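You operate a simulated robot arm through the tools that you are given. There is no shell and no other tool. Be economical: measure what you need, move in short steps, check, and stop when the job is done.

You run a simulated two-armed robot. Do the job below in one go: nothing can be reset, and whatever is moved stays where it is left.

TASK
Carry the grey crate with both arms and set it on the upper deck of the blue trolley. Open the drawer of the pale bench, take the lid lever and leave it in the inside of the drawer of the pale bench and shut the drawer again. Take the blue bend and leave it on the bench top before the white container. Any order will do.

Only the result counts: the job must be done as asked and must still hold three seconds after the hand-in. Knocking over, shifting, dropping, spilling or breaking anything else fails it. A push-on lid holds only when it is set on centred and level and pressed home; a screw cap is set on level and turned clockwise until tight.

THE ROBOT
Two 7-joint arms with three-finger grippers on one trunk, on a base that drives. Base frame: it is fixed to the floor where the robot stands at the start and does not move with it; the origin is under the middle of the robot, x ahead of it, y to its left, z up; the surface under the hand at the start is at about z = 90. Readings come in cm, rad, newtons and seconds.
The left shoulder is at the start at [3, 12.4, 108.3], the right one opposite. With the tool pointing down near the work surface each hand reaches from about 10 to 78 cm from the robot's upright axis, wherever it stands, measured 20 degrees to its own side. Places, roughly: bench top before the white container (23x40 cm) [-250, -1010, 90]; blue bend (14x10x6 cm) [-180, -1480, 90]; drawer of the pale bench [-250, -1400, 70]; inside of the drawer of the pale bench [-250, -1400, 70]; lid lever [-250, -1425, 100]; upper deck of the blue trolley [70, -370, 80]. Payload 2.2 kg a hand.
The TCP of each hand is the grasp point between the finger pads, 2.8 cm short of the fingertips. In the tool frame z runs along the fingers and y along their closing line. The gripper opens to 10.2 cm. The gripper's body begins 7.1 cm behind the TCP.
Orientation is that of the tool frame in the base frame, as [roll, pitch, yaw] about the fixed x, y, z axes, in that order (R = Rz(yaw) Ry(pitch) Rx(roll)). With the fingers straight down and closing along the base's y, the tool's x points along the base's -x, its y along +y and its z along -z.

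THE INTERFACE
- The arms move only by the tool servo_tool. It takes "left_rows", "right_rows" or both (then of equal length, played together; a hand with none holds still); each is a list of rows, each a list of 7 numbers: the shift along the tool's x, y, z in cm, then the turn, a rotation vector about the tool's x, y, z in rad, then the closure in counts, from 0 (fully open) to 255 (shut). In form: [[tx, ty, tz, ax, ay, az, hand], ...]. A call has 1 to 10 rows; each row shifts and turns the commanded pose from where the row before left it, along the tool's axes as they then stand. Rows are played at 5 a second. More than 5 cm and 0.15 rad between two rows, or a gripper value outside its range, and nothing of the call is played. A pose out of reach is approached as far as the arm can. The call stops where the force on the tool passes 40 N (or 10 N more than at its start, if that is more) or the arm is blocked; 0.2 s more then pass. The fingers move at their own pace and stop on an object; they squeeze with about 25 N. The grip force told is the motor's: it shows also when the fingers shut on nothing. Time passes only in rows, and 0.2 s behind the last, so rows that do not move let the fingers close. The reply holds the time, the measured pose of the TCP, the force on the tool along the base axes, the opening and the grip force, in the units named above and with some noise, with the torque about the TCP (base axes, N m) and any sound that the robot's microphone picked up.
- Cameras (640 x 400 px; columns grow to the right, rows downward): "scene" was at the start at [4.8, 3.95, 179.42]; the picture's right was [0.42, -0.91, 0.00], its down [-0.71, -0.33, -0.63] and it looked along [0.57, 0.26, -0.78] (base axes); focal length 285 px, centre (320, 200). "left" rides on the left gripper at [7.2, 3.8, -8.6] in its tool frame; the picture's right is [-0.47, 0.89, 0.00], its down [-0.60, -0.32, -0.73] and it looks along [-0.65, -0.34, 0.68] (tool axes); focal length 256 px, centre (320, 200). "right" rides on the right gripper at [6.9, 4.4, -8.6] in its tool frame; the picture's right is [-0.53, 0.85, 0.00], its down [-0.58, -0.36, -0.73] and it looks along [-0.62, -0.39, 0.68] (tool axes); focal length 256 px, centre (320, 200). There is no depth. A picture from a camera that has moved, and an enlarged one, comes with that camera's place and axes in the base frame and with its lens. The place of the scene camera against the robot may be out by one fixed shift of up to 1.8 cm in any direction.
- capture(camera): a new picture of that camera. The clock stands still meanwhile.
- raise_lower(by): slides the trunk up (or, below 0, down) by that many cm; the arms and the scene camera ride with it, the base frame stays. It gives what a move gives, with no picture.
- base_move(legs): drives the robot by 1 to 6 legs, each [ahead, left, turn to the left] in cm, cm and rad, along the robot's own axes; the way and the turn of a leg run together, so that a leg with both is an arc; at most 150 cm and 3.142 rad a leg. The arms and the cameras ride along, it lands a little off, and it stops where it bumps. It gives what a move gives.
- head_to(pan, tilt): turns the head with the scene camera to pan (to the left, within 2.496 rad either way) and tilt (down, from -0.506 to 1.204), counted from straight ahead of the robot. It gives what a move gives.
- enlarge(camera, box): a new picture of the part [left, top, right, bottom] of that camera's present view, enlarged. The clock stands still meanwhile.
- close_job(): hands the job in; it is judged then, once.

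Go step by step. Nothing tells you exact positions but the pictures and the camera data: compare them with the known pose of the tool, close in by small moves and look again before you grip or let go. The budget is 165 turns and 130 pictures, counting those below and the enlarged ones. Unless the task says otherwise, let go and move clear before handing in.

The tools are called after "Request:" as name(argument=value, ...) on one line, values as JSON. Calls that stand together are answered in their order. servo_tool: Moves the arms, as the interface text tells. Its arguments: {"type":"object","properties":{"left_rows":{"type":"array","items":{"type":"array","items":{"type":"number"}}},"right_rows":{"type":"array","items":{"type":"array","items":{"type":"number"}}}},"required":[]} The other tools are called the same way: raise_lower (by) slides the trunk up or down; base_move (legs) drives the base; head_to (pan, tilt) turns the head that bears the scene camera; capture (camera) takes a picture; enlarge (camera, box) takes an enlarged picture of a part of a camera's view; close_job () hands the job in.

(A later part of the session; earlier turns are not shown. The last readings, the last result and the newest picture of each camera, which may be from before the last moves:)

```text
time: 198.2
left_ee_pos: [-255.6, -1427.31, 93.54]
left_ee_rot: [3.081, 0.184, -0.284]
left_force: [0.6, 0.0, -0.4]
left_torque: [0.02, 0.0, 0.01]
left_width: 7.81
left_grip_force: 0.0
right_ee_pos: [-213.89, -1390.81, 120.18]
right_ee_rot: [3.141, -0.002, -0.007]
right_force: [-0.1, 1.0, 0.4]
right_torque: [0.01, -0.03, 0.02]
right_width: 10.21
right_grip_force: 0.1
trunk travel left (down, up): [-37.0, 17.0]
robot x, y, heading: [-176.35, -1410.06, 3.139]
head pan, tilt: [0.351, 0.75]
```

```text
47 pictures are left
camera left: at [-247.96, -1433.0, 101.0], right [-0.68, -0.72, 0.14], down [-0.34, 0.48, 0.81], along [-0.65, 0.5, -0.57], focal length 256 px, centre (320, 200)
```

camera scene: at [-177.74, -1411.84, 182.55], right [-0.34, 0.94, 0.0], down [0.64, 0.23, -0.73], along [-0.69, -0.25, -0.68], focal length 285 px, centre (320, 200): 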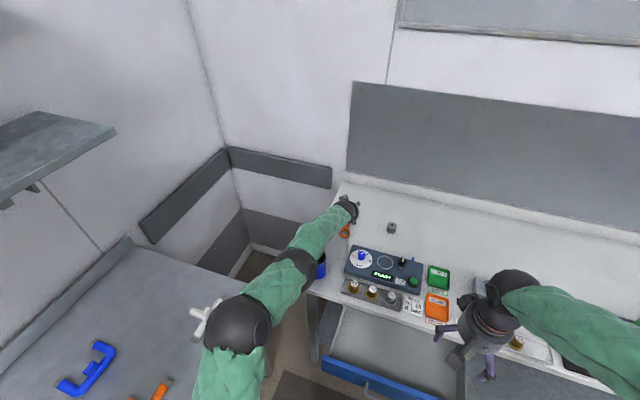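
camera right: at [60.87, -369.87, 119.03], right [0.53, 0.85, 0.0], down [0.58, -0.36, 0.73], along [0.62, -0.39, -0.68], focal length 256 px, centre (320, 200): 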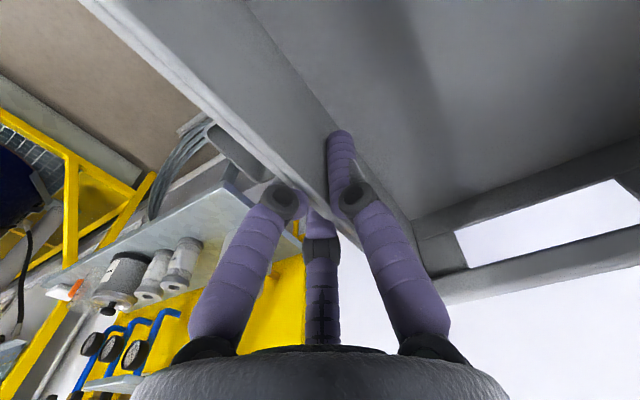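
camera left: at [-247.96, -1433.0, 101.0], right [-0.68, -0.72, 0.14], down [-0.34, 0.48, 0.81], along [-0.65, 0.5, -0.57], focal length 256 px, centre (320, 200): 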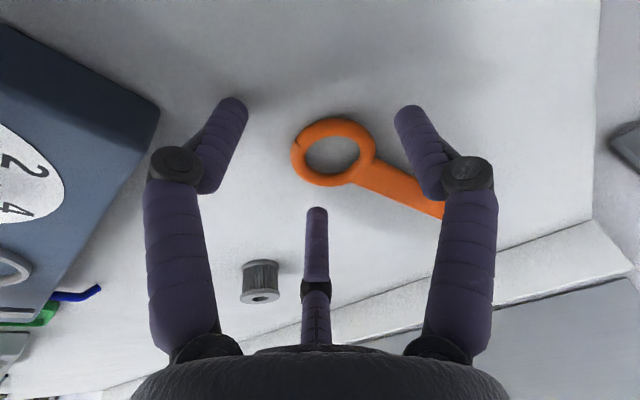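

No contact and the ring sits amid the three fingers. I'll lower 0.5 cm more and close.

Request:
raise_lower(by=-0.5)

Request:
servo_tool(left_rows=[[0, 0, 0, 0, 0, 0, 110], [0, 0, 0, 0, 0, 0, 150], [0, 0, 0, 0, 0, 0, 190], [0, 0, 0, 0, 0, 0, 230], [0, 0, 0, 0, 0, 0, 255], [0, 0, 0, 0, 0, 0, 255]])

Request:
capture(camera="left")

```text
time: 198.7
left_ee_pos: [-255.64, -1427.49, 93.18]
left_ee_rot: [3.078, 0.184, -0.282]
left_force: [0.6, 0.8, 6.4]
left_torque: [0.07, -0.31, -0.11]
left_width: 8.0
left_grip_force: 1.6
right_ee_pos: [-213.8, -1390.73, 119.67]
right_ee_rot: [3.14, -0.001, -0.008]
right_force: [0.5, 0.2, 0.4]
right_torque: [0.0, 0.01, -0.02]
right_width: 10.18
right_grip_force: 0.1
trunk travel left (down, up): [-36.5, 17.5]
robot x, y, heading: [-176.76, -1409.73, 3.133]
head pan, tilt: [0.351, 0.75]
```

```text
time: 200.1
left_ee_pos: [-255.53, -1427.46, 93.22]
left_ee_rot: [3.079, 0.187, -0.282]
left_force: [3.0, -4.1, 25.7]
left_torque: [-0.08, -0.01, 0.04]
left_width: 0.59
left_grip_force: 24.6
right_ee_pos: [-213.63, -1390.82, 119.65]
right_ee_rot: [3.14, 0.002, -0.008]
right_force: [0.3, 0.2, 0.2]
right_torque: [0.02, -0.01, -0.03]
right_width: 10.21
right_grip_force: 0.0
trunk travel left (down, up): [-36.5, 17.5]
robot x, y, heading: [-176.38, -1409.9, 3.136]
head pan, tilt: [0.351, 0.75]
```

```text
46 pictures are left
camera left: at [-247.84, -1433.03, 100.78], right [-0.68, -0.72, 0.14], down [-0.34, 0.48, 0.81], along [-0.65, 0.5, -0.57], focal length 256 px, centre (320, 200)
```

left: 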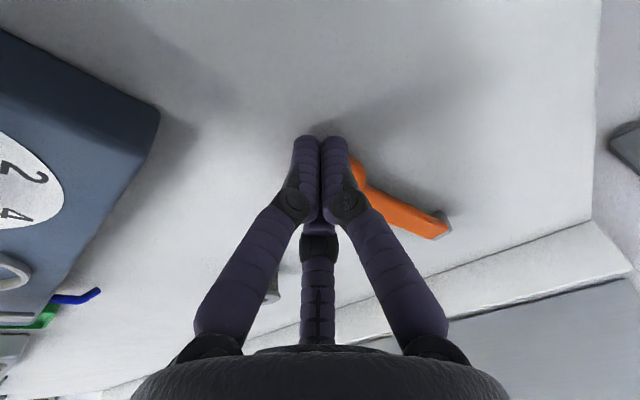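

The tips slid over the ring because the tilted hand has one finger lower than the others. I'll cage the ring loosely with the three fingers and drag the lever towards me, so that I can then grip with a vertical hand. First I lift, reopen, lower again and close to a loose 5 cm.

Request:
raise_lower(by=3)

Request:
servo_tool(left_rows=[[0, 0, 0, 0, 0, 0, 60], [0, 0, 0, 0, 0, 0, 60], [0, 0, 0, 0, 0, 0, 60]])

Request:
capture(camera="left")

```text
time: 200.9
left_ee_pos: [-255.56, -1427.3, 95.68]
left_ee_rot: [3.08, 0.179, -0.286]
left_force: [0.0, 0.8, 0.8]
left_torque: [0.02, 0.03, 0.02]
left_width: 0.2
left_grip_force: 25.3
right_ee_pos: [-213.91, -1390.73, 122.51]
right_ee_rot: [-3.141, -0.002, -0.007]
right_force: [0.3, -0.1, 0.3]
right_torque: [0.02, -0.05, 0.0]
right_width: 10.2
right_grip_force: 0.0
trunk travel left (down, up): [-39.5, 14.5]
robot x, y, heading: [-176.65, -1409.92, 3.138]
head pan, tilt: [0.351, 0.75]
```

```text
time: 201.7
left_ee_pos: [-255.56, -1427.38, 95.96]
left_ee_rot: [3.081, 0.183, -0.284]
left_force: [-0.6, 1.2, -0.4]
left_torque: [0.0, -0.03, 0.01]
left_width: 7.8
left_grip_force: 0.0
right_ee_pos: [-213.8, -1390.77, 122.69]
right_ee_rot: [3.141, -0.002, -0.007]
right_force: [-0.4, -0.2, 0.5]
right_torque: [-0.01, -0.01, -0.01]
right_width: 10.19
right_grip_force: 0.0
trunk travel left (down, up): [-39.5, 14.5]
robot x, y, heading: [-176.75, -1409.72, 3.138]
head pan, tilt: [0.351, 0.75]
```

```text
45 pictures are left
camera left: at [-247.96, -1432.99, 103.47], right [-0.68, -0.72, 0.14], down [-0.35, 0.48, 0.81], along [-0.65, 0.5, -0.57], focal length 256 px, centre (320, 200)
```

left: 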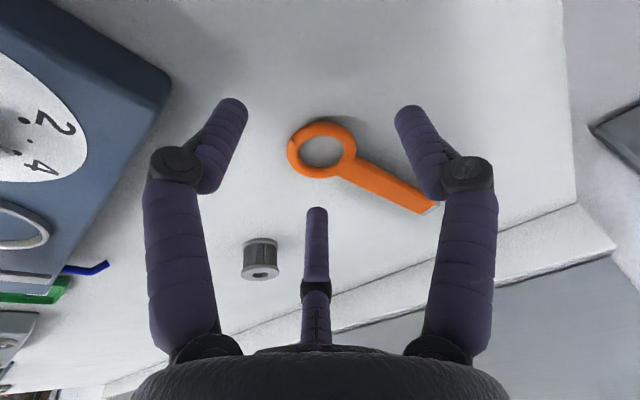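

The ring is now at about [-258.1,-1426.1]. I'll advance the base 2.5 cm, centre over it and lower.

Request:
base_move(legs=[[2.5, 0, 0]])

Request:
servo_tool(left_rows=[[-0.2, -0.7, 0, 0, 0, 0, 60], [-0.1, -0.6, 0, 0, 0, 0, 60], [0, 0, 0, 0, 0, 0, 60]])

Request:
raise_lower(by=-2.5)

Request:
capture(camera="left")

```text
time: 202.5
left_ee_pos: [-257.99, -1427.47, 96.09]
left_ee_rot: [3.08, 0.186, -0.282]
left_force: [-0.2, 0.2, -0.1]
left_torque: [0.02, 0.02, -0.02]
left_width: 7.81
left_grip_force: 0.0
right_ee_pos: [-216.21, -1390.87, 122.61]
right_ee_rot: [3.139, 0.0, -0.006]
right_force: [0.7, 0.9, 1.1]
right_torque: [0.0, -0.03, -0.02]
right_width: 10.19
right_grip_force: 0.1
trunk travel left (down, up): [-39.5, 14.5]
robot x, y, heading: [-179.21, -1409.68, 3.137]
head pan, tilt: [0.351, 0.75]
```

```text
time: 203.3
left_ee_pos: [-257.8, -1426.06, 96.16]
left_ee_rot: [3.08, 0.183, -0.282]
left_force: [0.8, -0.5, -0.2]
left_torque: [0.02, 0.0, 0.0]
left_width: 7.81
left_grip_force: 0.0
right_ee_pos: [-216.21, -1390.89, 122.62]
right_ee_rot: [-3.14, -0.001, -0.006]
right_force: [0.8, 0.6, 0.5]
right_torque: [0.03, 0.03, 0.0]
right_width: 10.23
right_grip_force: 0.1
trunk travel left (down, up): [-39.5, 14.5]
robot x, y, heading: [-178.93, -1409.46, 3.132]
head pan, tilt: [0.351, 0.75]
```

```text
time: 204.0
left_ee_pos: [-257.88, -1426.2, 93.49]
left_ee_rot: [3.082, 0.183, -0.282]
left_force: [-0.2, 0.7, 0.8]
left_torque: [0.02, 0.02, 0.0]
left_width: 7.79
left_grip_force: 0.1
right_ee_pos: [-216.28, -1390.83, 120.14]
right_ee_rot: [3.141, -0.003, -0.005]
right_force: [-0.2, -0.5, 0.6]
right_torque: [0.03, 0.01, 0.0]
right_width: 10.18
right_grip_force: 0.1
trunk travel left (down, up): [-37.0, 17.0]
robot x, y, heading: [-178.65, -1409.68, 3.129]
head pan, tilt: [0.351, 0.75]
```

```text
44 pictures are left
camera left: at [-250.23, -1431.66, 101.06], right [-0.68, -0.72, 0.14], down [-0.34, 0.48, 0.81], along [-0.65, 0.5, -0.57], focal length 256 px, centre (320, 200)
```

left: 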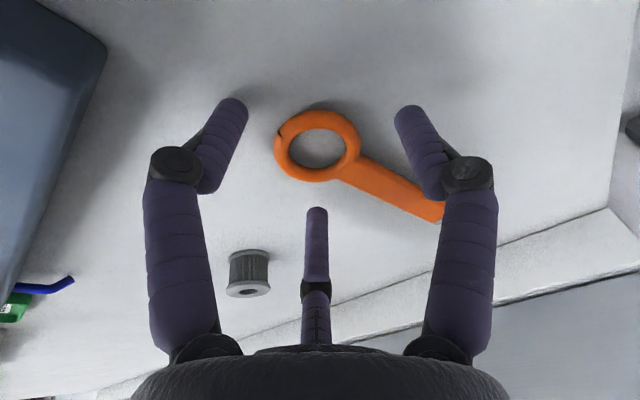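

The ring is amid the fingers and still no contact. I close to a loose 5 cm and draw it towards me by 8 cm.

Request:
servo_tool(left_rows=[[0, 0, 0, 0, 0, 0, 110], [0, 0, 0, 0, 0, 0, 125], [1.2, -0.35, -0.25, 0, 0, 0, 125], [1.2, -0.35, -0.25, 0, 0, 0, 125], [1.2, -0.35, -0.25, 0, 0, 0, 125], [1.2, -0.35, -0.25, 0, 0, 0, 125], [1.2, -0.35, -0.25, 0, 0, 0, 125], [1.2, -0.35, -0.25, 0, 0, 0, 125], [0, 0, 0, 0, 0, 0, 125]])

Request:
capture(camera="left")

```text
time: 206.0
left_ee_pos: [-250.23, -1426.02, 93.55]
left_ee_rot: [3.08, 0.182, -0.284]
left_force: [-0.1, 0.2, 0.1]
left_torque: [0.0, -0.02, 0.01]
left_width: 5.2
left_grip_force: 0.1
right_ee_pos: [-216.26, -1390.85, 120.08]
right_ee_rot: [-3.141, -0.002, -0.006]
right_force: [-0.5, 0.0, 0.0]
right_torque: [-0.01, -0.03, -0.01]
right_width: 10.22
right_grip_force: 0.1
trunk travel left (down, up): [-37.0, 17.0]
robot x, y, heading: [-178.95, -1409.83, 3.133]
head pan, tilt: [0.351, 0.75]
```

```text
43 pictures are left
camera left: at [-242.57, -1431.58, 101.03], right [-0.68, -0.72, 0.14], down [-0.35, 0.48, 0.81], along [-0.65, 0.5, -0.57], focal length 256 px, centre (320, 200)
```

left: 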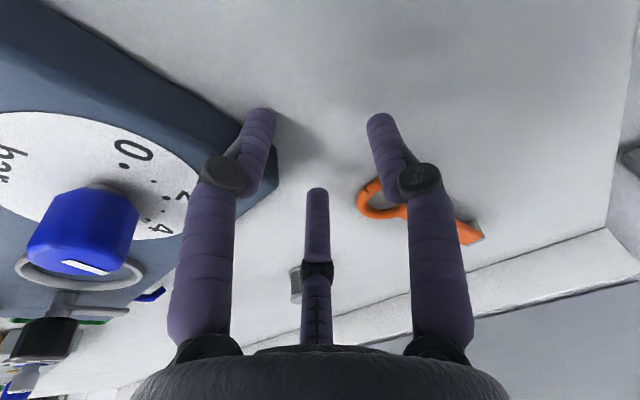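

The lever is thinner than I thought (~1 cm) and the tips passed over it. I need a vertical hand with the tips at the bench: I'll lift, make the hand plumb and creep the base 4 cm closer.

Request:
raise_lower(by=3)

Request:
servo_tool(left_rows=[[0, 0, 0, 0.031, 0.09, 0, 60], [0, 0, 0, 0.03, 0.091, 0, 60], [0, 0, 0, 0, 0, 0, 60]])

Request:
base_move(legs=[[4, 0, 0]])

Request:
capture(camera="left")

```text
time: 206.8
left_ee_pos: [-250.22, -1426.03, 96.47]
left_ee_rot: [3.08, 0.179, -0.282]
left_force: [-0.6, -0.5, 0.5]
left_torque: [0.01, -0.01, 0.0]
left_width: 5.21
left_grip_force: 0.1
right_ee_pos: [-216.32, -1390.86, 123.01]
right_ee_rot: [-3.141, -0.002, -0.006]
right_force: [0.6, -0.2, -0.5]
right_torque: [0.01, -0.04, -0.05]
right_width: 10.18
right_grip_force: 0.1
trunk travel left (down, up): [-40.0, 14.0]
robot x, y, heading: [-179.16, -1409.76, 3.136]
head pan, tilt: [0.351, 0.75]
```

```text
time: 207.6
left_ee_pos: [-250.25, -1425.95, 96.59]
left_ee_rot: [3.141, 0.001, -0.278]
left_force: [-0.4, 0.2, 0.1]
left_torque: [0.0, 0.0, 0.03]
left_width: 7.79
left_grip_force: 0.1
right_ee_pos: [-216.22, -1390.75, 123.23]
right_ee_rot: [-3.14, 0.0, -0.004]
right_force: [-0.5, 0.0, -0.9]
right_torque: [-0.04, 0.01, 0.01]
right_width: 10.2
right_grip_force: 0.1
trunk travel left (down, up): [-40.0, 14.0]
robot x, y, heading: [-178.88, -1409.61, 3.135]
head pan, tilt: [0.351, 0.75]
```

```text
time: 208.4
left_ee_pos: [-254.25, -1426.0, 96.49]
left_ee_rot: [-3.141, 0.002, -0.277]
left_force: [-1.1, 0.1, -0.1]
left_torque: [-0.02, -0.01, 0.03]
left_width: 7.81
left_grip_force: 0.1
right_ee_pos: [-220.33, -1390.71, 123.16]
right_ee_rot: [3.14, -0.003, -0.005]
right_force: [0.4, -0.1, -0.6]
right_torque: [0.0, -0.04, 0.0]
right_width: 10.21
right_grip_force: 0.0
trunk travel left (down, up): [-40.0, 14.0]
robot x, y, heading: [-183.32, -1409.7, 3.132]
head pan, tilt: [0.351, 0.75]
```

```text
42 pictures are left
camera left: at [-248.17, -1431.61, 105.26], right [-0.69, -0.72, 0.0], down [-0.49, 0.47, 0.73], along [-0.53, 0.51, -0.68], focal length 256 px, centre (320, 200)
```

left: 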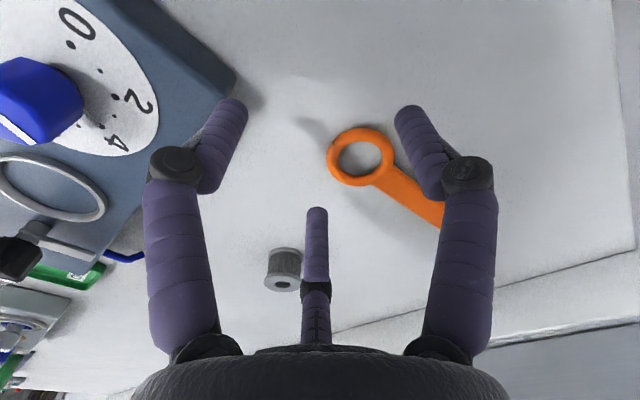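

Plumb hand, robot still clear of the drawer. The ring centre is [-258.3,-1425.8]; I'll centre over it and lower to just above the bench.

Request:
servo_tool(left_rows=[[-2, 0.5, 0, 0, 0, 0, 60], [-1.95, 0.45, 0, 0, 0, 0, 60], [0, 0, 1.5, 0, 0, 0, 60], [0, 0, 1.5, 0, 0, 0, 60], [0, 0, 0.4, 0, 0, 0, 60], [0, 0, 0, 0, 0, 0, 60]])

Request:
capture(camera="left")

```text
time: 209.8
left_ee_pos: [-257.11, -1425.55, 93.29]
left_ee_rot: [3.141, 0.003, -0.277]
left_force: [-0.6, 0.0, -1.3]
left_torque: [0.0, 0.0, -0.03]
left_width: 7.79
left_grip_force: 0.0
left hand out of reach, approached as far as the arm can: row 2, 4
right_ee_pos: [-220.26, -1390.76, 123.14]
right_ee_rot: [-3.14, -0.001, -0.004]
right_force: [-0.1, 0.7, 0.4]
right_torque: [0.02, 0.01, -0.02]
right_width: 10.2
right_grip_force: 0.0
trunk travel left (down, up): [-40.0, 14.0]
robot x, y, heading: [-182.68, -1409.68, 3.132]
head pan, tilt: [0.351, 0.75]
```

```text
41 pictures are left
camera left: at [-251.01, -1431.29, 102.04], right [-0.69, -0.72, 0.0], down [-0.49, 0.47, 0.73], along [-0.53, 0.51, -0.68], focal length 256 px, centre (320, 200)
```

left: 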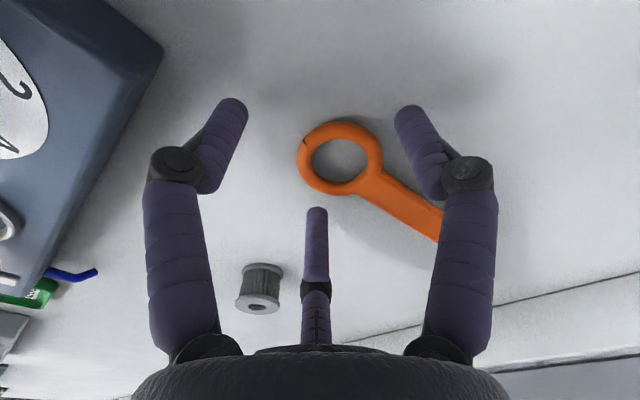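

I nudge the base 1.3 cm ahead to centre, and lower 0.5 cm.

Request:
base_move(legs=[[1.3, 0, 0]])

Request:
raise_lower(by=-0.6)

Request:
capture(camera="left")

```text
time: 210.6
left_ee_pos: [-258.29, -1425.64, 93.4]
left_ee_rot: [3.141, 0.003, -0.279]
left_force: [-0.6, 0.2, 0.8]
left_torque: [0.0, 0.0, -0.01]
left_width: 7.82
left_grip_force: 0.1
right_ee_pos: [-221.51, -1390.75, 123.21]
right_ee_rot: [3.141, -0.003, -0.005]
right_force: [-0.4, 0.8, -0.4]
right_torque: [-0.01, -0.02, 0.04]
right_width: 10.18
right_grip_force: 0.1
trunk travel left (down, up): [-40.0, 14.0]
robot x, y, heading: [-184.17, -1409.79, 3.132]
head pan, tilt: [0.351, 0.75]
```

```text
time: 211.1
left_ee_pos: [-258.38, -1425.58, 92.78]
left_ee_rot: [-3.141, 0.004, -0.276]
left_force: [-0.4, 0.7, -0.8]
left_torque: [0.04, -0.01, -0.02]
left_width: 7.8
left_grip_force: 0.0
right_ee_pos: [-221.63, -1390.83, 122.35]
right_ee_rot: [3.141, -0.002, -0.005]
right_force: [-0.9, 1.0, -0.3]
right_torque: [-0.03, -0.01, -0.01]
right_width: 10.2
right_grip_force: 0.0
trunk travel left (down, up): [-39.4, 14.6]
robot x, y, heading: [-184.34, -1409.83, 3.137]
head pan, tilt: [0.351, 0.75]
```

```text
40 pictures are left
camera left: at [-252.32, -1431.26, 101.42], right [-0.69, -0.72, 0.0], down [-0.49, 0.47, 0.73], along [-0.53, 0.51, -0.68], focal length 256 px, centre (320, 200)
```

left: 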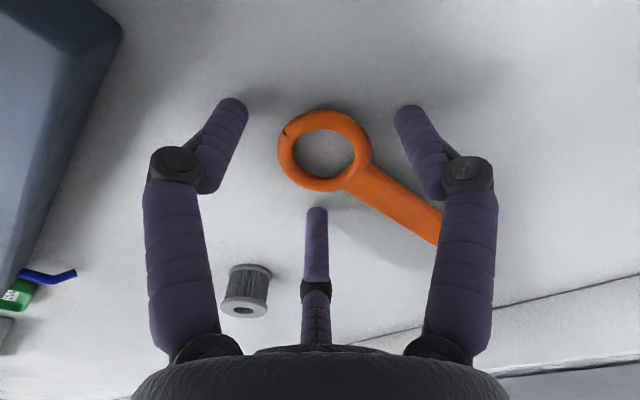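

Perfectly centred, still no bench contact. Lower 0.6 cm more.

Request:
raise_lower(by=-0.6)

Request:
servo_tool(left_rows=[[0, 0, 0, 0, 0, 0, 90], [0, 0, 0, 0, 0, 0, 110], [0, 0, 0, 0, 0, 0, 130]])

Request:
capture(camera="left")

```text
time: 211.7
left_ee_pos: [-258.4, -1425.58, 92.15]
left_ee_rot: [3.14, 0.005, -0.277]
left_force: [-0.4, -0.8, 3.1]
left_torque: [0.07, -0.19, -0.02]
left_width: 7.96
left_grip_force: 0.7
right_ee_pos: [-221.5, -1390.77, 121.93]
right_ee_rot: [-3.14, -0.002, -0.006]
right_force: [0.2, 0.3, 0.1]
right_torque: [-0.01, 0.0, -0.02]
right_width: 10.2
right_grip_force: 0.1
trunk travel left (down, up): [-38.8, 15.2]
robot x, y, heading: [-184.18, -1409.44, 3.13]
head pan, tilt: [0.351, 0.75]
```

```text
time: 212.5
left_ee_pos: [-258.08, -1425.48, 92.33]
left_ee_rot: [-3.141, 0.006, -0.278]
left_force: [16.2, 2.2, 23.3]
left_torque: [0.31, -1.47, -0.04]
left_width: 6.57
left_grip_force: 11.9
right_ee_pos: [-221.2, -1390.65, 122.12]
right_ee_rot: [3.139, 0.002, -0.006]
right_force: [0.4, 0.0, 0.3]
right_torque: [0.01, -0.02, -0.03]
right_width: 10.2
right_grip_force: 0.0
trunk travel left (down, up): [-38.8, 15.2]
robot x, y, heading: [-184.24, -1409.5, 3.138]
head pan, tilt: [0.351, 0.75]
```

```text
39 pictures are left
camera left: at [-252.02, -1431.19, 101.19], right [-0.69, -0.72, 0.0], down [-0.49, 0.47, 0.73], along [-0.53, 0.51, -0.68], focal length 256 px, centre (320, 200)
```

left: 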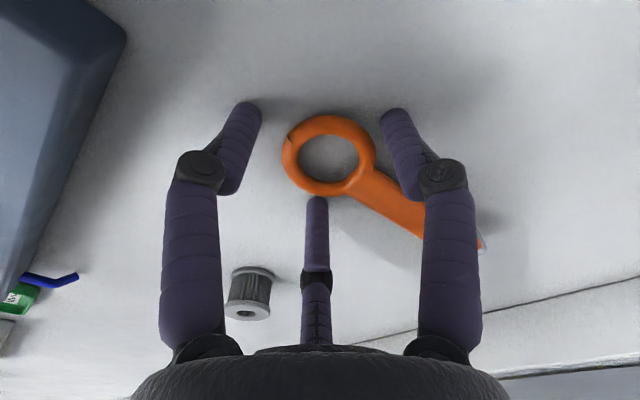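

The tips extend as they close and press on the bench. I'll raise slightly in step with closing.

Request:
servo_tool(left_rows=[[0, 0, -0.4, 0, 0, 0, 130], [0, 0, -0.1, 0, 0, 0, 145], [0, 0, -0.1, 0, 0, 0, 160], [0, 0, -0.1, 0, 0, 0, 180], [0, 0, 0, 0, 0, 0, 210], [0, 0, 0, 0, 0, 0, 255], [0, 0, 0, 0, 0, 0, 255]])

Request:
capture(camera="left")

```text
time: 214.1
left_ee_pos: [-258.51, -1425.58, 92.88]
left_ee_rot: [3.141, 0.003, -0.277]
left_force: [-0.5, 0.2, -0.4]
left_torque: [-0.01, 0.01, -0.05]
left_width: 5.71
left_grip_force: 25.2
right_ee_pos: [-221.62, -1390.75, 121.95]
right_ee_rot: [3.142, -0.003, -0.005]
right_force: [-0.2, -0.3, -0.2]
right_torque: [0.02, 0.0, 0.02]
right_width: 10.21
right_grip_force: 0.1
trunk travel left (down, up): [-38.8, 15.2]
robot x, y, heading: [-184.3, -1409.81, 3.134]
head pan, tilt: [0.351, 0.75]
```

```text
38 pictures are left
camera left: at [-252.28, -1431.32, 101.53], right [-0.69, -0.72, 0.0], down [-0.49, 0.47, 0.73], along [-0.53, 0.51, -0.68], focal length 256 px, centre (320, 200)
```

left: 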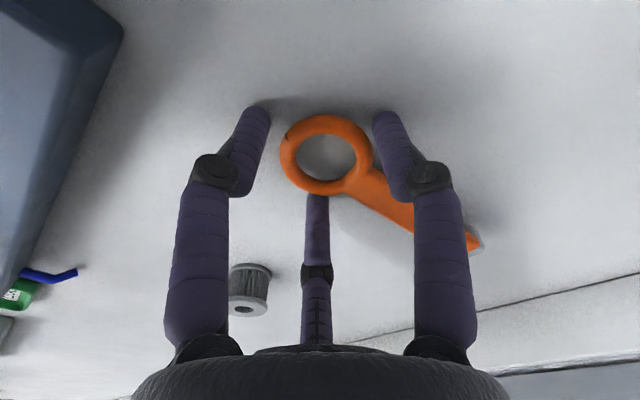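

The ring is held by all three fingers (5.7 cm, 25 N). Lift to check.

Request:
raise_lower(by=10)

Request:
capture(camera="left")

```text
time: 215.4
left_ee_pos: [-258.51, -1425.68, 102.76]
left_ee_rot: [3.141, 0.001, -0.278]
left_force: [-0.2, 0.1, -0.9]
left_torque: [0.02, -0.06, 0.02]
left_width: 5.73
left_grip_force: 25.0
right_ee_pos: [-221.71, -1390.66, 132.0]
right_ee_rot: [3.141, -0.002, -0.006]
right_force: [0.1, 0.4, 0.4]
right_torque: [-0.03, 0.0, 0.01]
right_width: 10.18
right_grip_force: 0.1
trunk travel left (down, up): [-48.8, 5.2]
robot x, y, heading: [-184.49, -1409.5, 3.132]
head pan, tilt: [0.351, 0.75]
```

```text
37 pictures are left
camera left: at [-252.29, -1431.31, 111.48], right [-0.69, -0.72, 0.0], down [-0.49, 0.47, 0.73], along [-0.53, 0.51, -0.68], focal length 256 px, centre (320, 200)
```

left: 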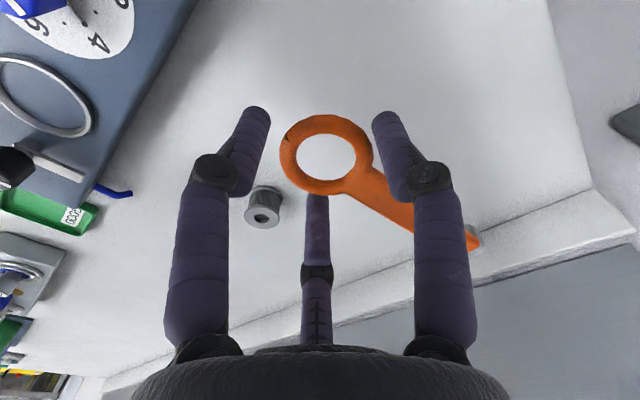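

The lever is up. I'll raise 5 cm more, then back the base off diagonally towards the front of the drawer and look.

Request:
raise_lower(by=5)

Request:
base_move(legs=[[-33, -30, 0]])

Request:
servo_tool(left_rows=[[0, 0, 0, 0, 0, -0.149, 255], [0, 0, 0, 0, 0, -0.149, 255], [0, 0, 0, 0, 0, -0.149, 255], [0, 0, 0, 0, 0, -0.149, 255], [0, 0, 0, 0, 0, -0.149, 255], [0, 0, 0, 0, 0, -0.149, 255], [0, 0, 0, 0, 0, -0.149, 255], [0, 0, 0, 0, 0, -0.149, 255], [0, 0, 0, 0, 0, -0.149, 255], [0, 0, 0, 0, 0, -0.149, 255]])

Request:
capture(camera="scene")

Request:
capture(camera="left")

```text
time: 216.3
left_ee_pos: [-258.38, -1425.63, 107.7]
left_ee_rot: [3.141, 0.003, -0.278]
left_force: [-0.2, -0.4, 0.0]
left_torque: [-0.03, -0.01, 0.0]
left_width: 5.71
left_grip_force: 25.1
right_ee_pos: [-221.65, -1390.78, 136.77]
right_ee_rot: [3.141, -0.003, -0.006]
right_force: [-0.1, -0.5, 0.3]
right_torque: [0.01, 0.0, 0.03]
right_width: 10.21
right_grip_force: 0.1
trunk travel left (down, up): [-53.8, 0.2]
robot x, y, heading: [-184.03, -1409.73, 3.135]
head pan, tilt: [0.351, 0.75]
```

```text
time: 219.0
left_ee_pos: [-225.94, -1395.78, 107.77]
left_ee_rot: [-3.141, 0.003, -0.272]
left_force: [0.1, -0.9, -1.6]
left_torque: [0.0, -0.04, 0.0]
left_width: 5.71
left_grip_force: 25.2
right_ee_pos: [-189.29, -1360.78, 136.98]
right_ee_rot: [3.141, -0.001, -0.002]
right_force: [-0.8, -0.3, -0.5]
right_torque: [-0.01, -0.03, 0.04]
right_width: 10.22
right_grip_force: 0.0
trunk travel left (down, up): [-53.8, 0.2]
robot x, y, heading: [-151.79, -1379.38, 3.136]
head pan, tilt: [0.351, 0.75]
```

```text
time: 221.2
left_ee_pos: [-225.82, -1395.85, 107.86]
left_ee_rot: [-3.138, 0.0, 1.219]
left_force: [1.2, -0.3, -0.3]
left_torque: [0.05, 0.03, 0.0]
left_width: 5.72
left_grip_force: 25.4
right_ee_pos: [-189.15, -1360.73, 136.79]
right_ee_rot: [-3.141, -0.004, -0.002]
right_force: [0.6, 0.7, 0.2]
right_torque: [0.01, 0.01, -0.01]
right_width: 10.2
right_grip_force: 0.0
trunk travel left (down, up): [-53.8, 0.2]
robot x, y, heading: [-151.42, -1379.31, 3.141]
head pan, tilt: [0.351, 0.75]
```

```text
36 pictures are left
camera scene: at [-155.8, -1381.61, 201.86], right [-0.34, 0.94, 0.0], down [0.64, 0.23, -0.73], along [-0.69, -0.25, -0.68], focal length 285 px, centre (320, 200)
```

scene: 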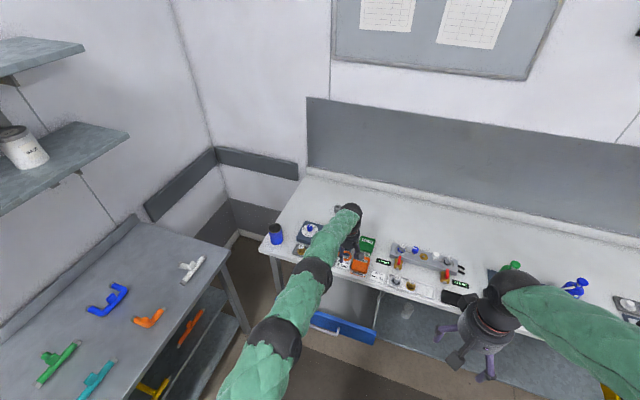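

```text
35 pictures are left
camera left: at [-219.64, -1390.41, 116.57], right [0.67, -0.74, 0.0], down [-0.5, -0.46, 0.73], along [-0.54, -0.49, -0.68], focal length 256 px, centre (320, 200)
```

left: 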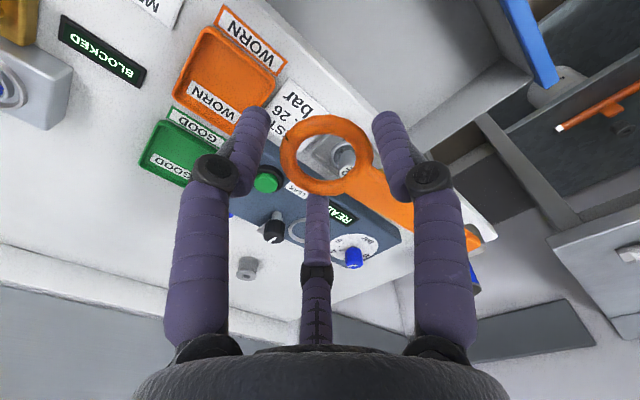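

The lever hangs clear with its shaft pointing along -y. The drawer's inside spans x≈-211…-225.5; I'll move over it at [-217.5,-1390] and lower partway.

Request:
servo_tool(left_rows=[[2.83, 1.9, 0, 0, 0, 0, 255], [2.83, 1.9, 0, 0, 0, 0, 255], [2.84, 1.9, 0, 0, 0, 0, 255], [0, 0, 0, 0, 0, 0, 255]])

Request:
raise_lower(by=-17)

Request:
capture(camera="left")

Request:
enlarge(camera="scene", box=[230, 180, 430, 340])

```text
time: 222.2
left_ee_pos: [-217.68, -1389.93, 107.78]
left_ee_rot: [-3.139, 0.0, 1.218]
left_force: [0.7, -0.8, -1.4]
left_torque: [0.06, -0.03, 0.03]
left_width: 5.71
left_grip_force: 25.4
right_ee_pos: [-189.22, -1360.72, 136.92]
right_ee_rot: [3.141, -0.002, 0.0]
right_force: [0.5, -0.1, -0.4]
right_torque: [0.01, -0.02, 0.02]
right_width: 10.2
right_grip_force: 0.1
trunk travel left (down, up): [-53.8, 0.2]
robot x, y, heading: [-151.8, -1378.89, 3.14]
head pan, tilt: [0.351, 0.75]
```

```text
time: 224.2
left_ee_pos: [-217.63, -1389.81, 90.86]
left_ee_rot: [-3.138, 0.0, 1.219]
left_force: [1.2, 0.6, 0.1]
left_torque: [0.05, 0.03, 0.0]
left_width: 5.73
left_grip_force: 25.0
right_ee_pos: [-189.27, -1360.79, 120.01]
right_ee_rot: [3.141, -0.002, -0.002]
right_force: [-0.8, -1.5, 0.8]
right_torque: [0.01, -0.01, -0.02]
right_width: 10.18
right_grip_force: 0.0
trunk travel left (down, up): [-36.8, 17.2]
robot x, y, heading: [-151.96, -1379.51, 3.135]
head pan, tilt: [0.351, 0.75]
```

```text
34 pictures are left
camera left: at [-211.41, -1384.38, 99.51], right [0.67, -0.74, 0.0], down [-0.5, -0.46, 0.73], along [-0.55, -0.49, -0.68], focal length 256 px, centre (320, 200)
```

left: 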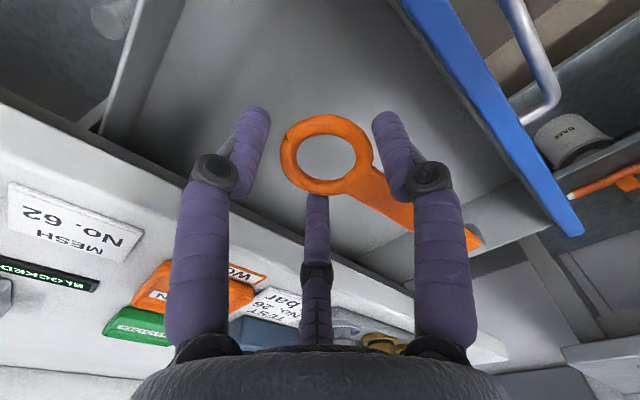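

```text
2.50 times, centred on (330, 260) of scene
camera zoom: at [-155.79, -1381.62, 184.87], right [-0.34, 0.94, 0.0], down [0.64, 0.23, -0.73], along [-0.69, -0.25, -0.68], focal length 712 px, centre (295, 50)
```

zoom: 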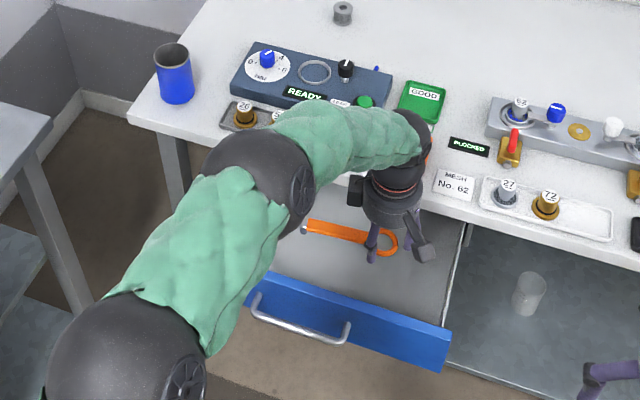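

The lever is right over the open drawer. I'll lower with the arm gently by 9 cm.

Request:
servo_tool(left_rows=[[0, 0, 1.5, 0, 0, 0, 255], [0, 0, 1.5, 0, 0, 0, 255], [0, 0, 1.5, 0, 0, 0, 255], [0, 0, 1.5, 0, 0, 0, 255], [0, 0, 1.5, 0, 0, 0, 255], [0, 0, 1.5, 0, 0, 0, 255], [0, 0, 0, 0, 0, 0, 255]])

Request:
capture(camera="left")

```text
time: 225.8
left_ee_pos: [-217.67, -1389.73, 81.7]
left_ee_rot: [-3.139, -0.001, 1.218]
left_force: [-0.1, 1.0, -0.9]
left_torque: [0.03, -0.03, -0.02]
left_width: 5.74
left_grip_force: 25.0
right_ee_pos: [-189.21, -1360.89, 119.84]
right_ee_rot: [-3.141, -0.002, -0.002]
right_force: [-0.8, -0.6, -0.4]
right_torque: [-0.01, 0.03, 0.02]
right_width: 10.22
right_grip_force: 0.0
trunk travel left (down, up): [-36.8, 17.2]
robot x, y, heading: [-151.88, -1379.72, 3.138]
head pan, tilt: [0.351, 0.75]
```

```text
32 pictures are left
camera left: at [-211.48, -1384.3, 90.43], right [0.67, -0.74, 0.0], down [-0.5, -0.46, 0.73], along [-0.55, -0.49, -0.68], focal length 256 px, centre (320, 200)
```

left: 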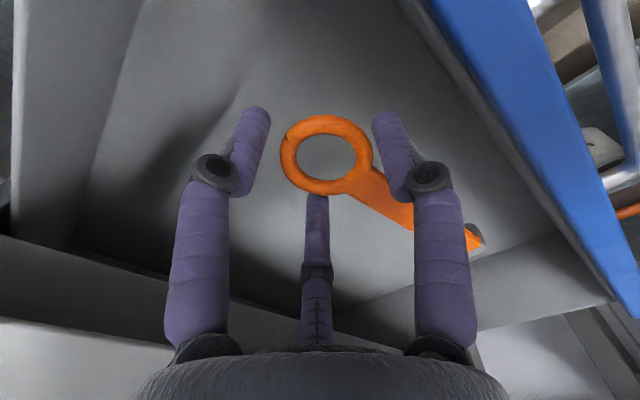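

Still clear on all sides. A few more centimetres until it touches the drawer floor.

Request:
servo_tool(left_rows=[[0, 0, 0.8, 0, 0, 0, 255], [0, 0, 0.8, 0, 0, 0, 255], [0, 0, 0.8, 0, 0, 0, 255], [0, 0, 0.7, 0, 0, 0, 255], [0, 0, 0, 0, 0, 0, 255]])

Request:
capture(camera="left")

```text
time: 226.9
left_ee_pos: [-217.7, -1389.82, 78.61]
left_ee_rot: [-3.138, 0.002, 1.218]
left_force: [-0.1, 0.1, -0.8]
left_torque: [0.01, 0.01, -0.01]
left_width: 5.73
left_grip_force: 25.0
right_ee_pos: [-189.22, -1360.66, 119.93]
right_ee_rot: [3.141, -0.002, 0.0]
right_force: [-0.2, -0.1, -0.1]
right_torque: [0.0, -0.01, 0.02]
right_width: 10.21
right_grip_force: 0.1
trunk travel left (down, up): [-36.8, 17.2]
robot x, y, heading: [-152.09, -1379.8, 3.138]
head pan, tilt: [0.351, 0.75]
```

```text
31 pictures are left
camera left: at [-211.46, -1384.44, 87.33], right [0.67, -0.74, 0.0], down [-0.5, -0.46, 0.73], along [-0.55, -0.49, -0.68], focal length 256 px, centre (320, 200)
```

left: 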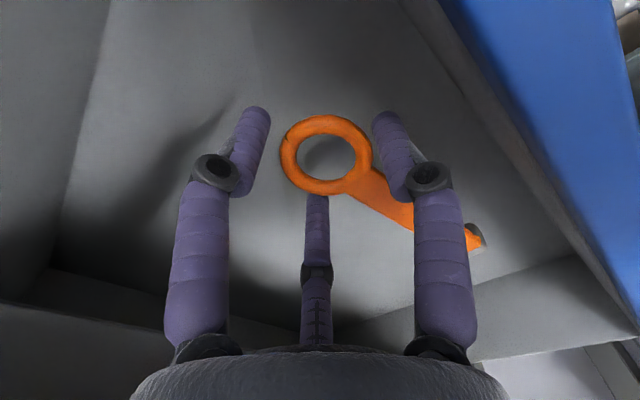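

Request:
servo_tool(left_rows=[[0, 0, 0.7, 0, 0, 0, 255], [0, 0, 0.7, 0, 0, 0, 255], [0, 0, 0.5, 0, 0, 0, 255], [0, 0, 0.5, 0, 0, 0, 255], [0, 0, 0, 0, 0, 0, 255]])

```text
time: 228.2
left_ee_pos: [-217.65, -1389.72, 76.33]
left_ee_rot: [-3.138, 0.001, 1.219]
left_force: [-0.3, -0.8, -0.7]
left_torque: [0.02, 0.03, -0.02]
left_width: 5.71
left_grip_force: 25.1
right_ee_pos: [-189.25, -1360.75, 119.81]
right_ee_rot: [-3.141, -0.002, -0.003]
right_force: [0.5, 0.4, 0.1]
right_torque: [-0.03, 0.0, -0.03]
right_width: 10.23
right_grip_force: 0.0
trunk travel left (down, up): [-36.8, 17.2]
robot x, y, heading: [-152.14, -1379.48, 3.135]
head pan, tilt: [0.351, 0.75]
```

The floor must be within a centimetre or so; I release here, to keep the wrist camera clear of the drawer front, then rise.

Request:
servo_tool(left_rows=[[0, 0, 0, 0, 0, 0, 110], [0, 0, 0, 0, 0, 0, 85], [0, 0, 0, 0, 0, 0, 85], [0, 0, -2, 0, 0, 0, 85], [0, 0, -3, 0, 0, 0, 85], [0, 0, -4, 0, 0, 0, 85], [0, 0, -4, 0, 0, 0, 85], [0, 0, -4, 0, 0, 0, 85]])

Request:
capture(camera="left")

```text
time: 229.9
left_ee_pos: [-217.68, -1389.71, 92.92]
left_ee_rot: [-3.14, -0.001, 1.218]
left_force: [0.1, 0.8, 0.0]
left_torque: [0.01, 0.06, -0.03]
left_width: 6.82
left_grip_force: 0.0
right_ee_pos: [-189.11, -1360.73, 119.96]
right_ee_rot: [3.141, -0.001, -0.002]
right_force: [0.1, 0.5, -0.4]
right_torque: [-0.02, 0.01, 0.01]
right_width: 10.19
right_grip_force: 0.0
trunk travel left (down, up): [-36.8, 17.2]
robot x, y, heading: [-151.69, -1379.35, 3.137]
head pan, tilt: [0.351, 0.75]
```

```text
30 pictures are left
camera left: at [-211.44, -1384.26, 101.86], right [0.67, -0.74, 0.0], down [-0.5, -0.46, 0.73], along [-0.54, -0.49, -0.68], focal length 256 px, centre (320, 200)
```

left: 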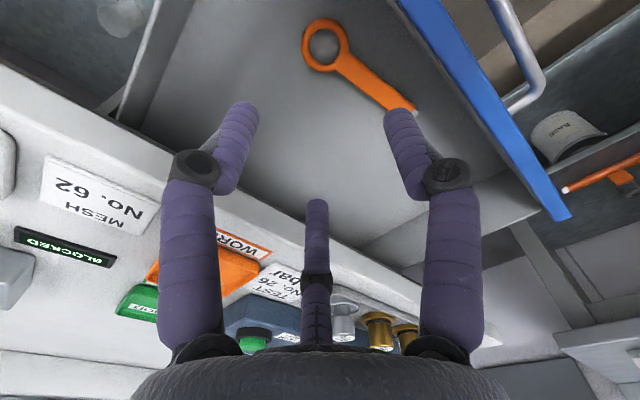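

The lever lies flat in the drawer. To shut it I'll back off, turn the hand near-horizontal, and push on the handle bar with a closed fist, below the bench edge.

Request:
base_move(legs=[[-27, 0, 0]])

Request:
servo_tool(left_rows=[[0, 0, 0, 0, 0, 0.149, 255], [0, 0, 0, 0, 0, 0.149, 255], [0, 0, 0, 0, 0, 0.149, 255], [0, 0, 0, 0, 0, 0.149, 255], [0, 0, 0, 0, 0, 0.149, 255], [0, 0, 0, 0, 0, 0.149, 255], [0, 0, 0, 0, 0, 0.149, 255], [0, 0, 0, 0, 0, 0.149, 255], [0, 0, 0, 0, -0.149, 0, 255], [0, 0, 0, 0, -0.149, 0, 255]])

Request:
servo_tool(left_rows=[[0, 0, 0, 0, -0.149, 0, 255], [0, 0, 0, 0, -0.149, 0, 255], [0, 0, 0, 0, -0.149, 0, 255], [0, 0, 0, 0, -0.149, 0, 255], [0, 0, 0, 0, -0.149, 0, 255], [0, 0, 0, 0, -0.149, 0, 255], [0, 0, 0, 0, -0.1, 0, 255], [0, 0, 0, 0, 0, 0, 255]])

Request:
capture(camera="scene")

```text
time: 231.9
left_ee_pos: [-190.53, -1389.68, 93.11]
left_ee_rot: [-3.139, 0.001, 1.217]
left_force: [-0.1, 0.2, -0.2]
left_torque: [0.0, 0.03, 0.01]
left_width: 6.79
left_grip_force: 0.1
right_ee_pos: [-161.79, -1360.87, 119.99]
right_ee_rot: [-3.141, 0.0, -0.003]
right_force: [0.2, -0.1, -0.5]
right_torque: [-0.02, 0.06, 0.0]
right_width: 10.16
right_grip_force: 0.0
trunk travel left (down, up): [-36.8, 17.2]
robot x, y, heading: [-124.54, -1379.78, 3.134]
head pan, tilt: [0.351, 0.75]
```

```text
time: 234.1
left_ee_pos: [-190.54, -1389.66, 93.16]
left_ee_rot: [-3.139, 0.304, 0.025]
left_force: [0.0, -0.3, 0.3]
left_torque: [-0.03, -0.04, -0.06]
left_width: 0.21
left_grip_force: 25.4
right_ee_pos: [-161.87, -1360.78, 119.81]
right_ee_rot: [-3.141, -0.002, -0.004]
right_force: [0.3, -1.4, 0.5]
right_torque: [0.03, 0.0, -0.02]
right_width: 10.22
right_grip_force: 0.1
trunk travel left (down, up): [-36.8, 17.2]
robot x, y, heading: [-124.53, -1379.77, 3.142]
head pan, tilt: [0.351, 0.75]
```

```text
time: 235.9
left_ee_pos: [-190.19, -1386.35, 96.26]
left_ee_rot: [3.09, 1.285, -0.001]
left_force: [-0.7, 0.3, -0.3]
left_torque: [-0.02, 0.01, 0.0]
left_width: 0.23
left_grip_force: 25.1
left hand out of reach, approached as far as the arm can: row 6, 7
right_ee_pos: [-162.02, -1360.91, 119.84]
right_ee_rot: [-3.141, -0.002, -0.003]
right_force: [-0.7, 0.4, -0.2]
right_torque: [-0.01, -0.05, 0.0]
right_width: 10.18
right_grip_force: 0.0
trunk travel left (down, up): [-36.8, 17.2]
robot x, y, heading: [-124.79, -1379.67, 3.141]
head pan, tilt: [0.351, 0.75]
```

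```text
29 pictures are left
camera scene: at [-128.65, -1381.74, 184.86], right [-0.34, 0.94, 0.0], down [0.64, 0.23, -0.73], along [-0.69, -0.25, -0.68], focal length 285 px, centre (320, 200)
```

scene: 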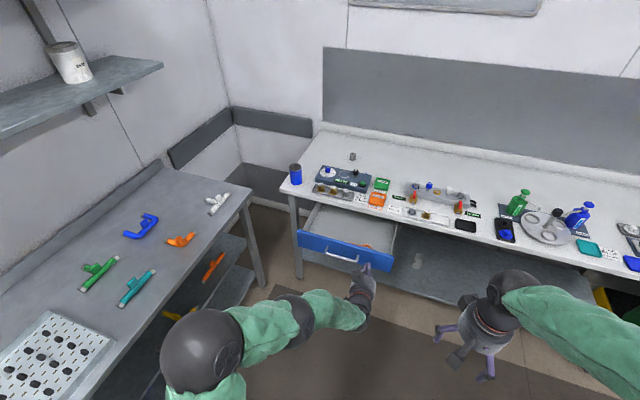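

I'll lower to the handle's height and shift the fist left to y≈-1396.

Request:
raise_lower(by=-18.5)

Request:
servo_tool(left_rows=[[0, 3.3, 0, 0, 0, 0, 255], [0, 3.3, 0, 0, 0, 0, 255], [0, 3.3, 0, 0, 0, 0, 255], [0, 0, 0, 0, 0, 0, 255]])

Request:
capture(camera="scene")

```text
time: 237.9
left_ee_pos: [-190.08, -1386.33, 77.91]
left_ee_rot: [3.087, 1.285, -0.005]
left_force: [0.0, -0.8, 0.1]
left_torque: [0.03, -0.01, 0.0]
left_width: 0.22
left_grip_force: 24.8
right_ee_pos: [-161.96, -1360.78, 101.58]
right_ee_rot: [3.141, -0.002, -0.003]
right_force: [0.0, -0.6, 0.2]
right_torque: [-0.01, -0.02, -0.02]
right_width: 10.2
right_grip_force: 0.0
trunk travel left (down, up): [-18.3, 35.7]
robot x, y, heading: [-124.39, -1379.73, 3.138]
head pan, tilt: [0.351, 0.75]
```

```text
time: 238.9
left_ee_pos: [-191.09, -1389.52, 80.68]
left_ee_rot: [3.068, 1.271, 0.0]
left_force: [-0.2, 0.2, -0.6]
left_torque: [-0.02, -0.02, 0.0]
left_width: 0.23
left_grip_force: 25.1
left hand out of reach, approached as far as the arm can: row 1, 2, 3
right_ee_pos: [-161.96, -1360.75, 101.29]
right_ee_rot: [-3.142, -0.002, -0.003]
right_force: [-0.4, 0.6, 0.3]
right_torque: [0.03, 0.01, 0.01]
right_width: 10.22
right_grip_force: 0.1
trunk travel left (down, up): [-18.3, 35.7]
robot x, y, heading: [-124.54, -1379.71, 3.141]
head pan, tilt: [0.351, 0.75]
```

```text
28 pictures are left
camera scene: at [-128.57, -1381.69, 166.36], right [-0.34, 0.94, 0.0], down [0.64, 0.23, -0.73], along [-0.69, -0.25, -0.68], focal length 285 px, centre (320, 200)
```

scene: 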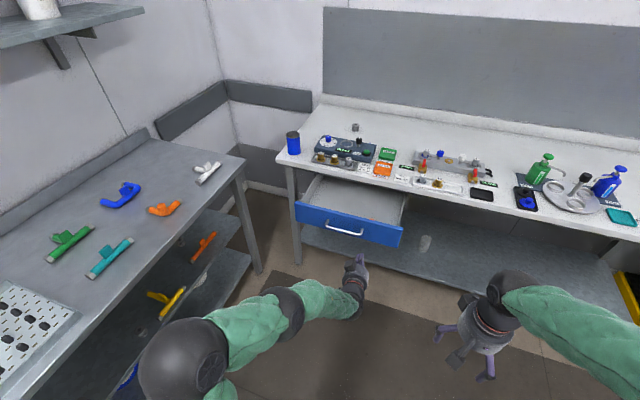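

Base 7 cm left and 3 cm down, then I look once more.

Request:
base_move(legs=[[0, 6.5, 0]])

Request:
raise_lower(by=-3)

Request:
base_move(legs=[[9, 0, 0]])

Request:
enlarge(camera="scene", box=[240, 130, 460, 310])

```text
time: 239.9
left_ee_pos: [-191.13, -1396.04, 80.62]
left_ee_rot: [3.072, 1.27, 0.004]
left_force: [0.1, 0.5, -0.5]
left_torque: [0.04, -0.04, -0.04]
left_width: 0.24
left_grip_force: 24.7
right_ee_pos: [-162.0, -1367.38, 101.39]
right_ee_rot: [3.14, -0.001, -0.001]
right_force: [1.2, -0.6, 0.1]
right_torque: [0.05, -0.02, -0.01]
right_width: 10.2
right_grip_force: 0.2
trunk travel left (down, up): [-18.3, 35.7]
robot x, y, heading: [-124.83, -1386.14, 3.14]
head pan, tilt: [0.351, 0.75]
```

```text
time: 240.7
left_ee_pos: [-191.06, -1396.06, 77.75]
left_ee_rot: [3.068, 1.271, -0.001]
left_force: [0.0, -0.5, 0.2]
left_torque: [0.02, 0.01, 0.02]
left_width: 0.24
left_grip_force: 24.7
right_ee_pos: [-161.99, -1367.31, 98.39]
right_ee_rot: [3.141, -0.003, -0.004]
right_force: [-0.9, 0.3, 1.1]
right_torque: [0.02, -0.01, 0.0]
right_width: 10.21
right_grip_force: 0.0
trunk travel left (down, up): [-15.3, 38.7]
robot x, y, heading: [-124.39, -1386.45, 3.137]
head pan, tilt: [0.351, 0.75]
```

```text
time: 241.8
left_ee_pos: [-200.27, -1395.87, 77.51]
left_ee_rot: [3.067, 1.269, -0.001]
left_force: [-0.2, 0.2, -0.3]
left_torque: [-0.02, 0.03, 0.01]
left_width: 0.2
left_grip_force: 25.3
right_ee_pos: [-171.18, -1367.35, 98.31]
right_ee_rot: [3.141, -0.004, -0.002]
right_force: [-0.1, 0.4, 0.2]
right_torque: [0.01, -0.04, -0.02]
right_width: 10.18
right_grip_force: 0.1
trunk travel left (down, up): [-15.3, 38.7]
robot x, y, heading: [-133.87, -1386.08, 3.137]
head pan, tilt: [0.351, 0.75]
```

```text
2.22 times, centred on (350, 220) of scene
camera zoom: at [-137.82, -1388.18, 163.35], right [-0.34, 0.94, 0.0], down [0.64, 0.23, -0.73], along [-0.69, -0.25, -0.68], focal length 633 px, centre (253, 156)
```

zoom: 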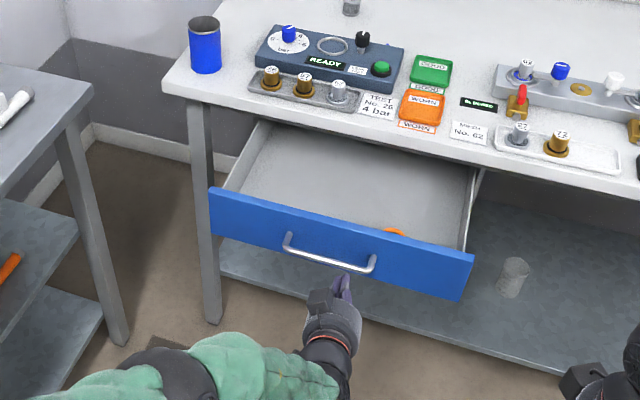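

The fist is right in front of the bar. I drive ahead 12 cm and check that the drawer follows.

Request:
base_move(legs=[[12, 0, 0]])

Request:
enlarge(camera="scene", box=[240, 130, 460, 310])

```text
time: 243.0
left_ee_pos: [-212.3, -1396.08, 77.53]
left_ee_rot: [3.066, 1.269, 0.001]
left_force: [0.2, 0.1, 0.5]
left_torque: [0.01, 0.01, -0.02]
left_width: 0.22
left_grip_force: 24.7
right_ee_pos: [-183.21, -1367.38, 98.48]
right_ee_rot: [-3.141, -0.005, 0.001]
right_force: [0.4, 0.7, -0.6]
right_torque: [-0.01, -0.05, -0.01]
right_width: 10.2
right_grip_force: 0.1
trunk travel left (down, up): [-15.3, 38.7]
robot x, y, heading: [-145.8, -1386.19, 3.139]
head pan, tilt: [0.351, 0.75]
```

```text
2.22 times, centred on (350, 220) of scene
camera zoom: at [-149.84, -1388.16, 163.35], right [-0.34, 0.94, 0.0], down [0.64, 0.23, -0.73], along [-0.69, -0.25, -0.68], focal length 633 px, centre (253, 156)
```

zoom: 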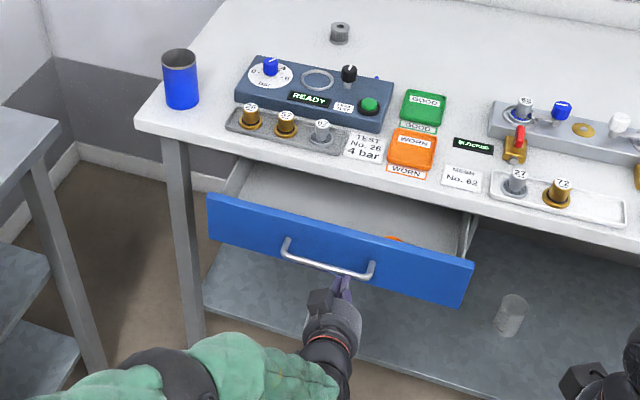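

The drawer follows smoothly. About 11.5 cm remain; I drive 11 more.

Request:
base_move(legs=[[11, 0, 0]])

Request:
enlarge(camera="scene", box=[240, 130, 460, 310])

```text
time: 244.2
left_ee_pos: [-223.2, -1396.12, 77.52]
left_ee_rot: [3.067, 1.27, 0.004]
left_force: [-0.2, 0.6, -0.7]
left_torque: [0.0, -0.01, -0.02]
left_width: 0.22
left_grip_force: 24.9
right_ee_pos: [-194.3, -1367.35, 98.28]
right_ee_rot: [-3.14, -0.004, 0.001]
right_force: [0.0, 1.0, -0.9]
right_torque: [0.0, -0.05, 0.02]
right_width: 10.2
right_grip_force: 0.0
trunk travel left (down, up): [-15.3, 38.7]
robot x, y, heading: [-156.96, -1385.68, 3.146]
head pan, tilt: [0.351, 0.75]
```

```text
2.22 times, centred on (350, 220) of scene
camera zoom: at [-160.84, -1388.15, 163.35], right [-0.34, 0.94, 0.0], down [0.64, 0.23, -0.73], along [-0.69, -0.25, -0.68], focal length 633 px, centre (253, 156)
```

zoom: 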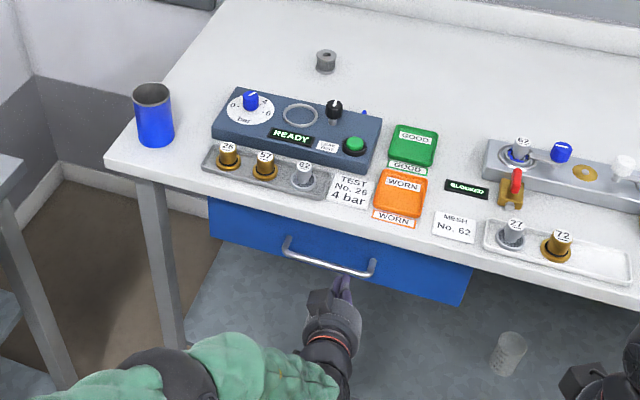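

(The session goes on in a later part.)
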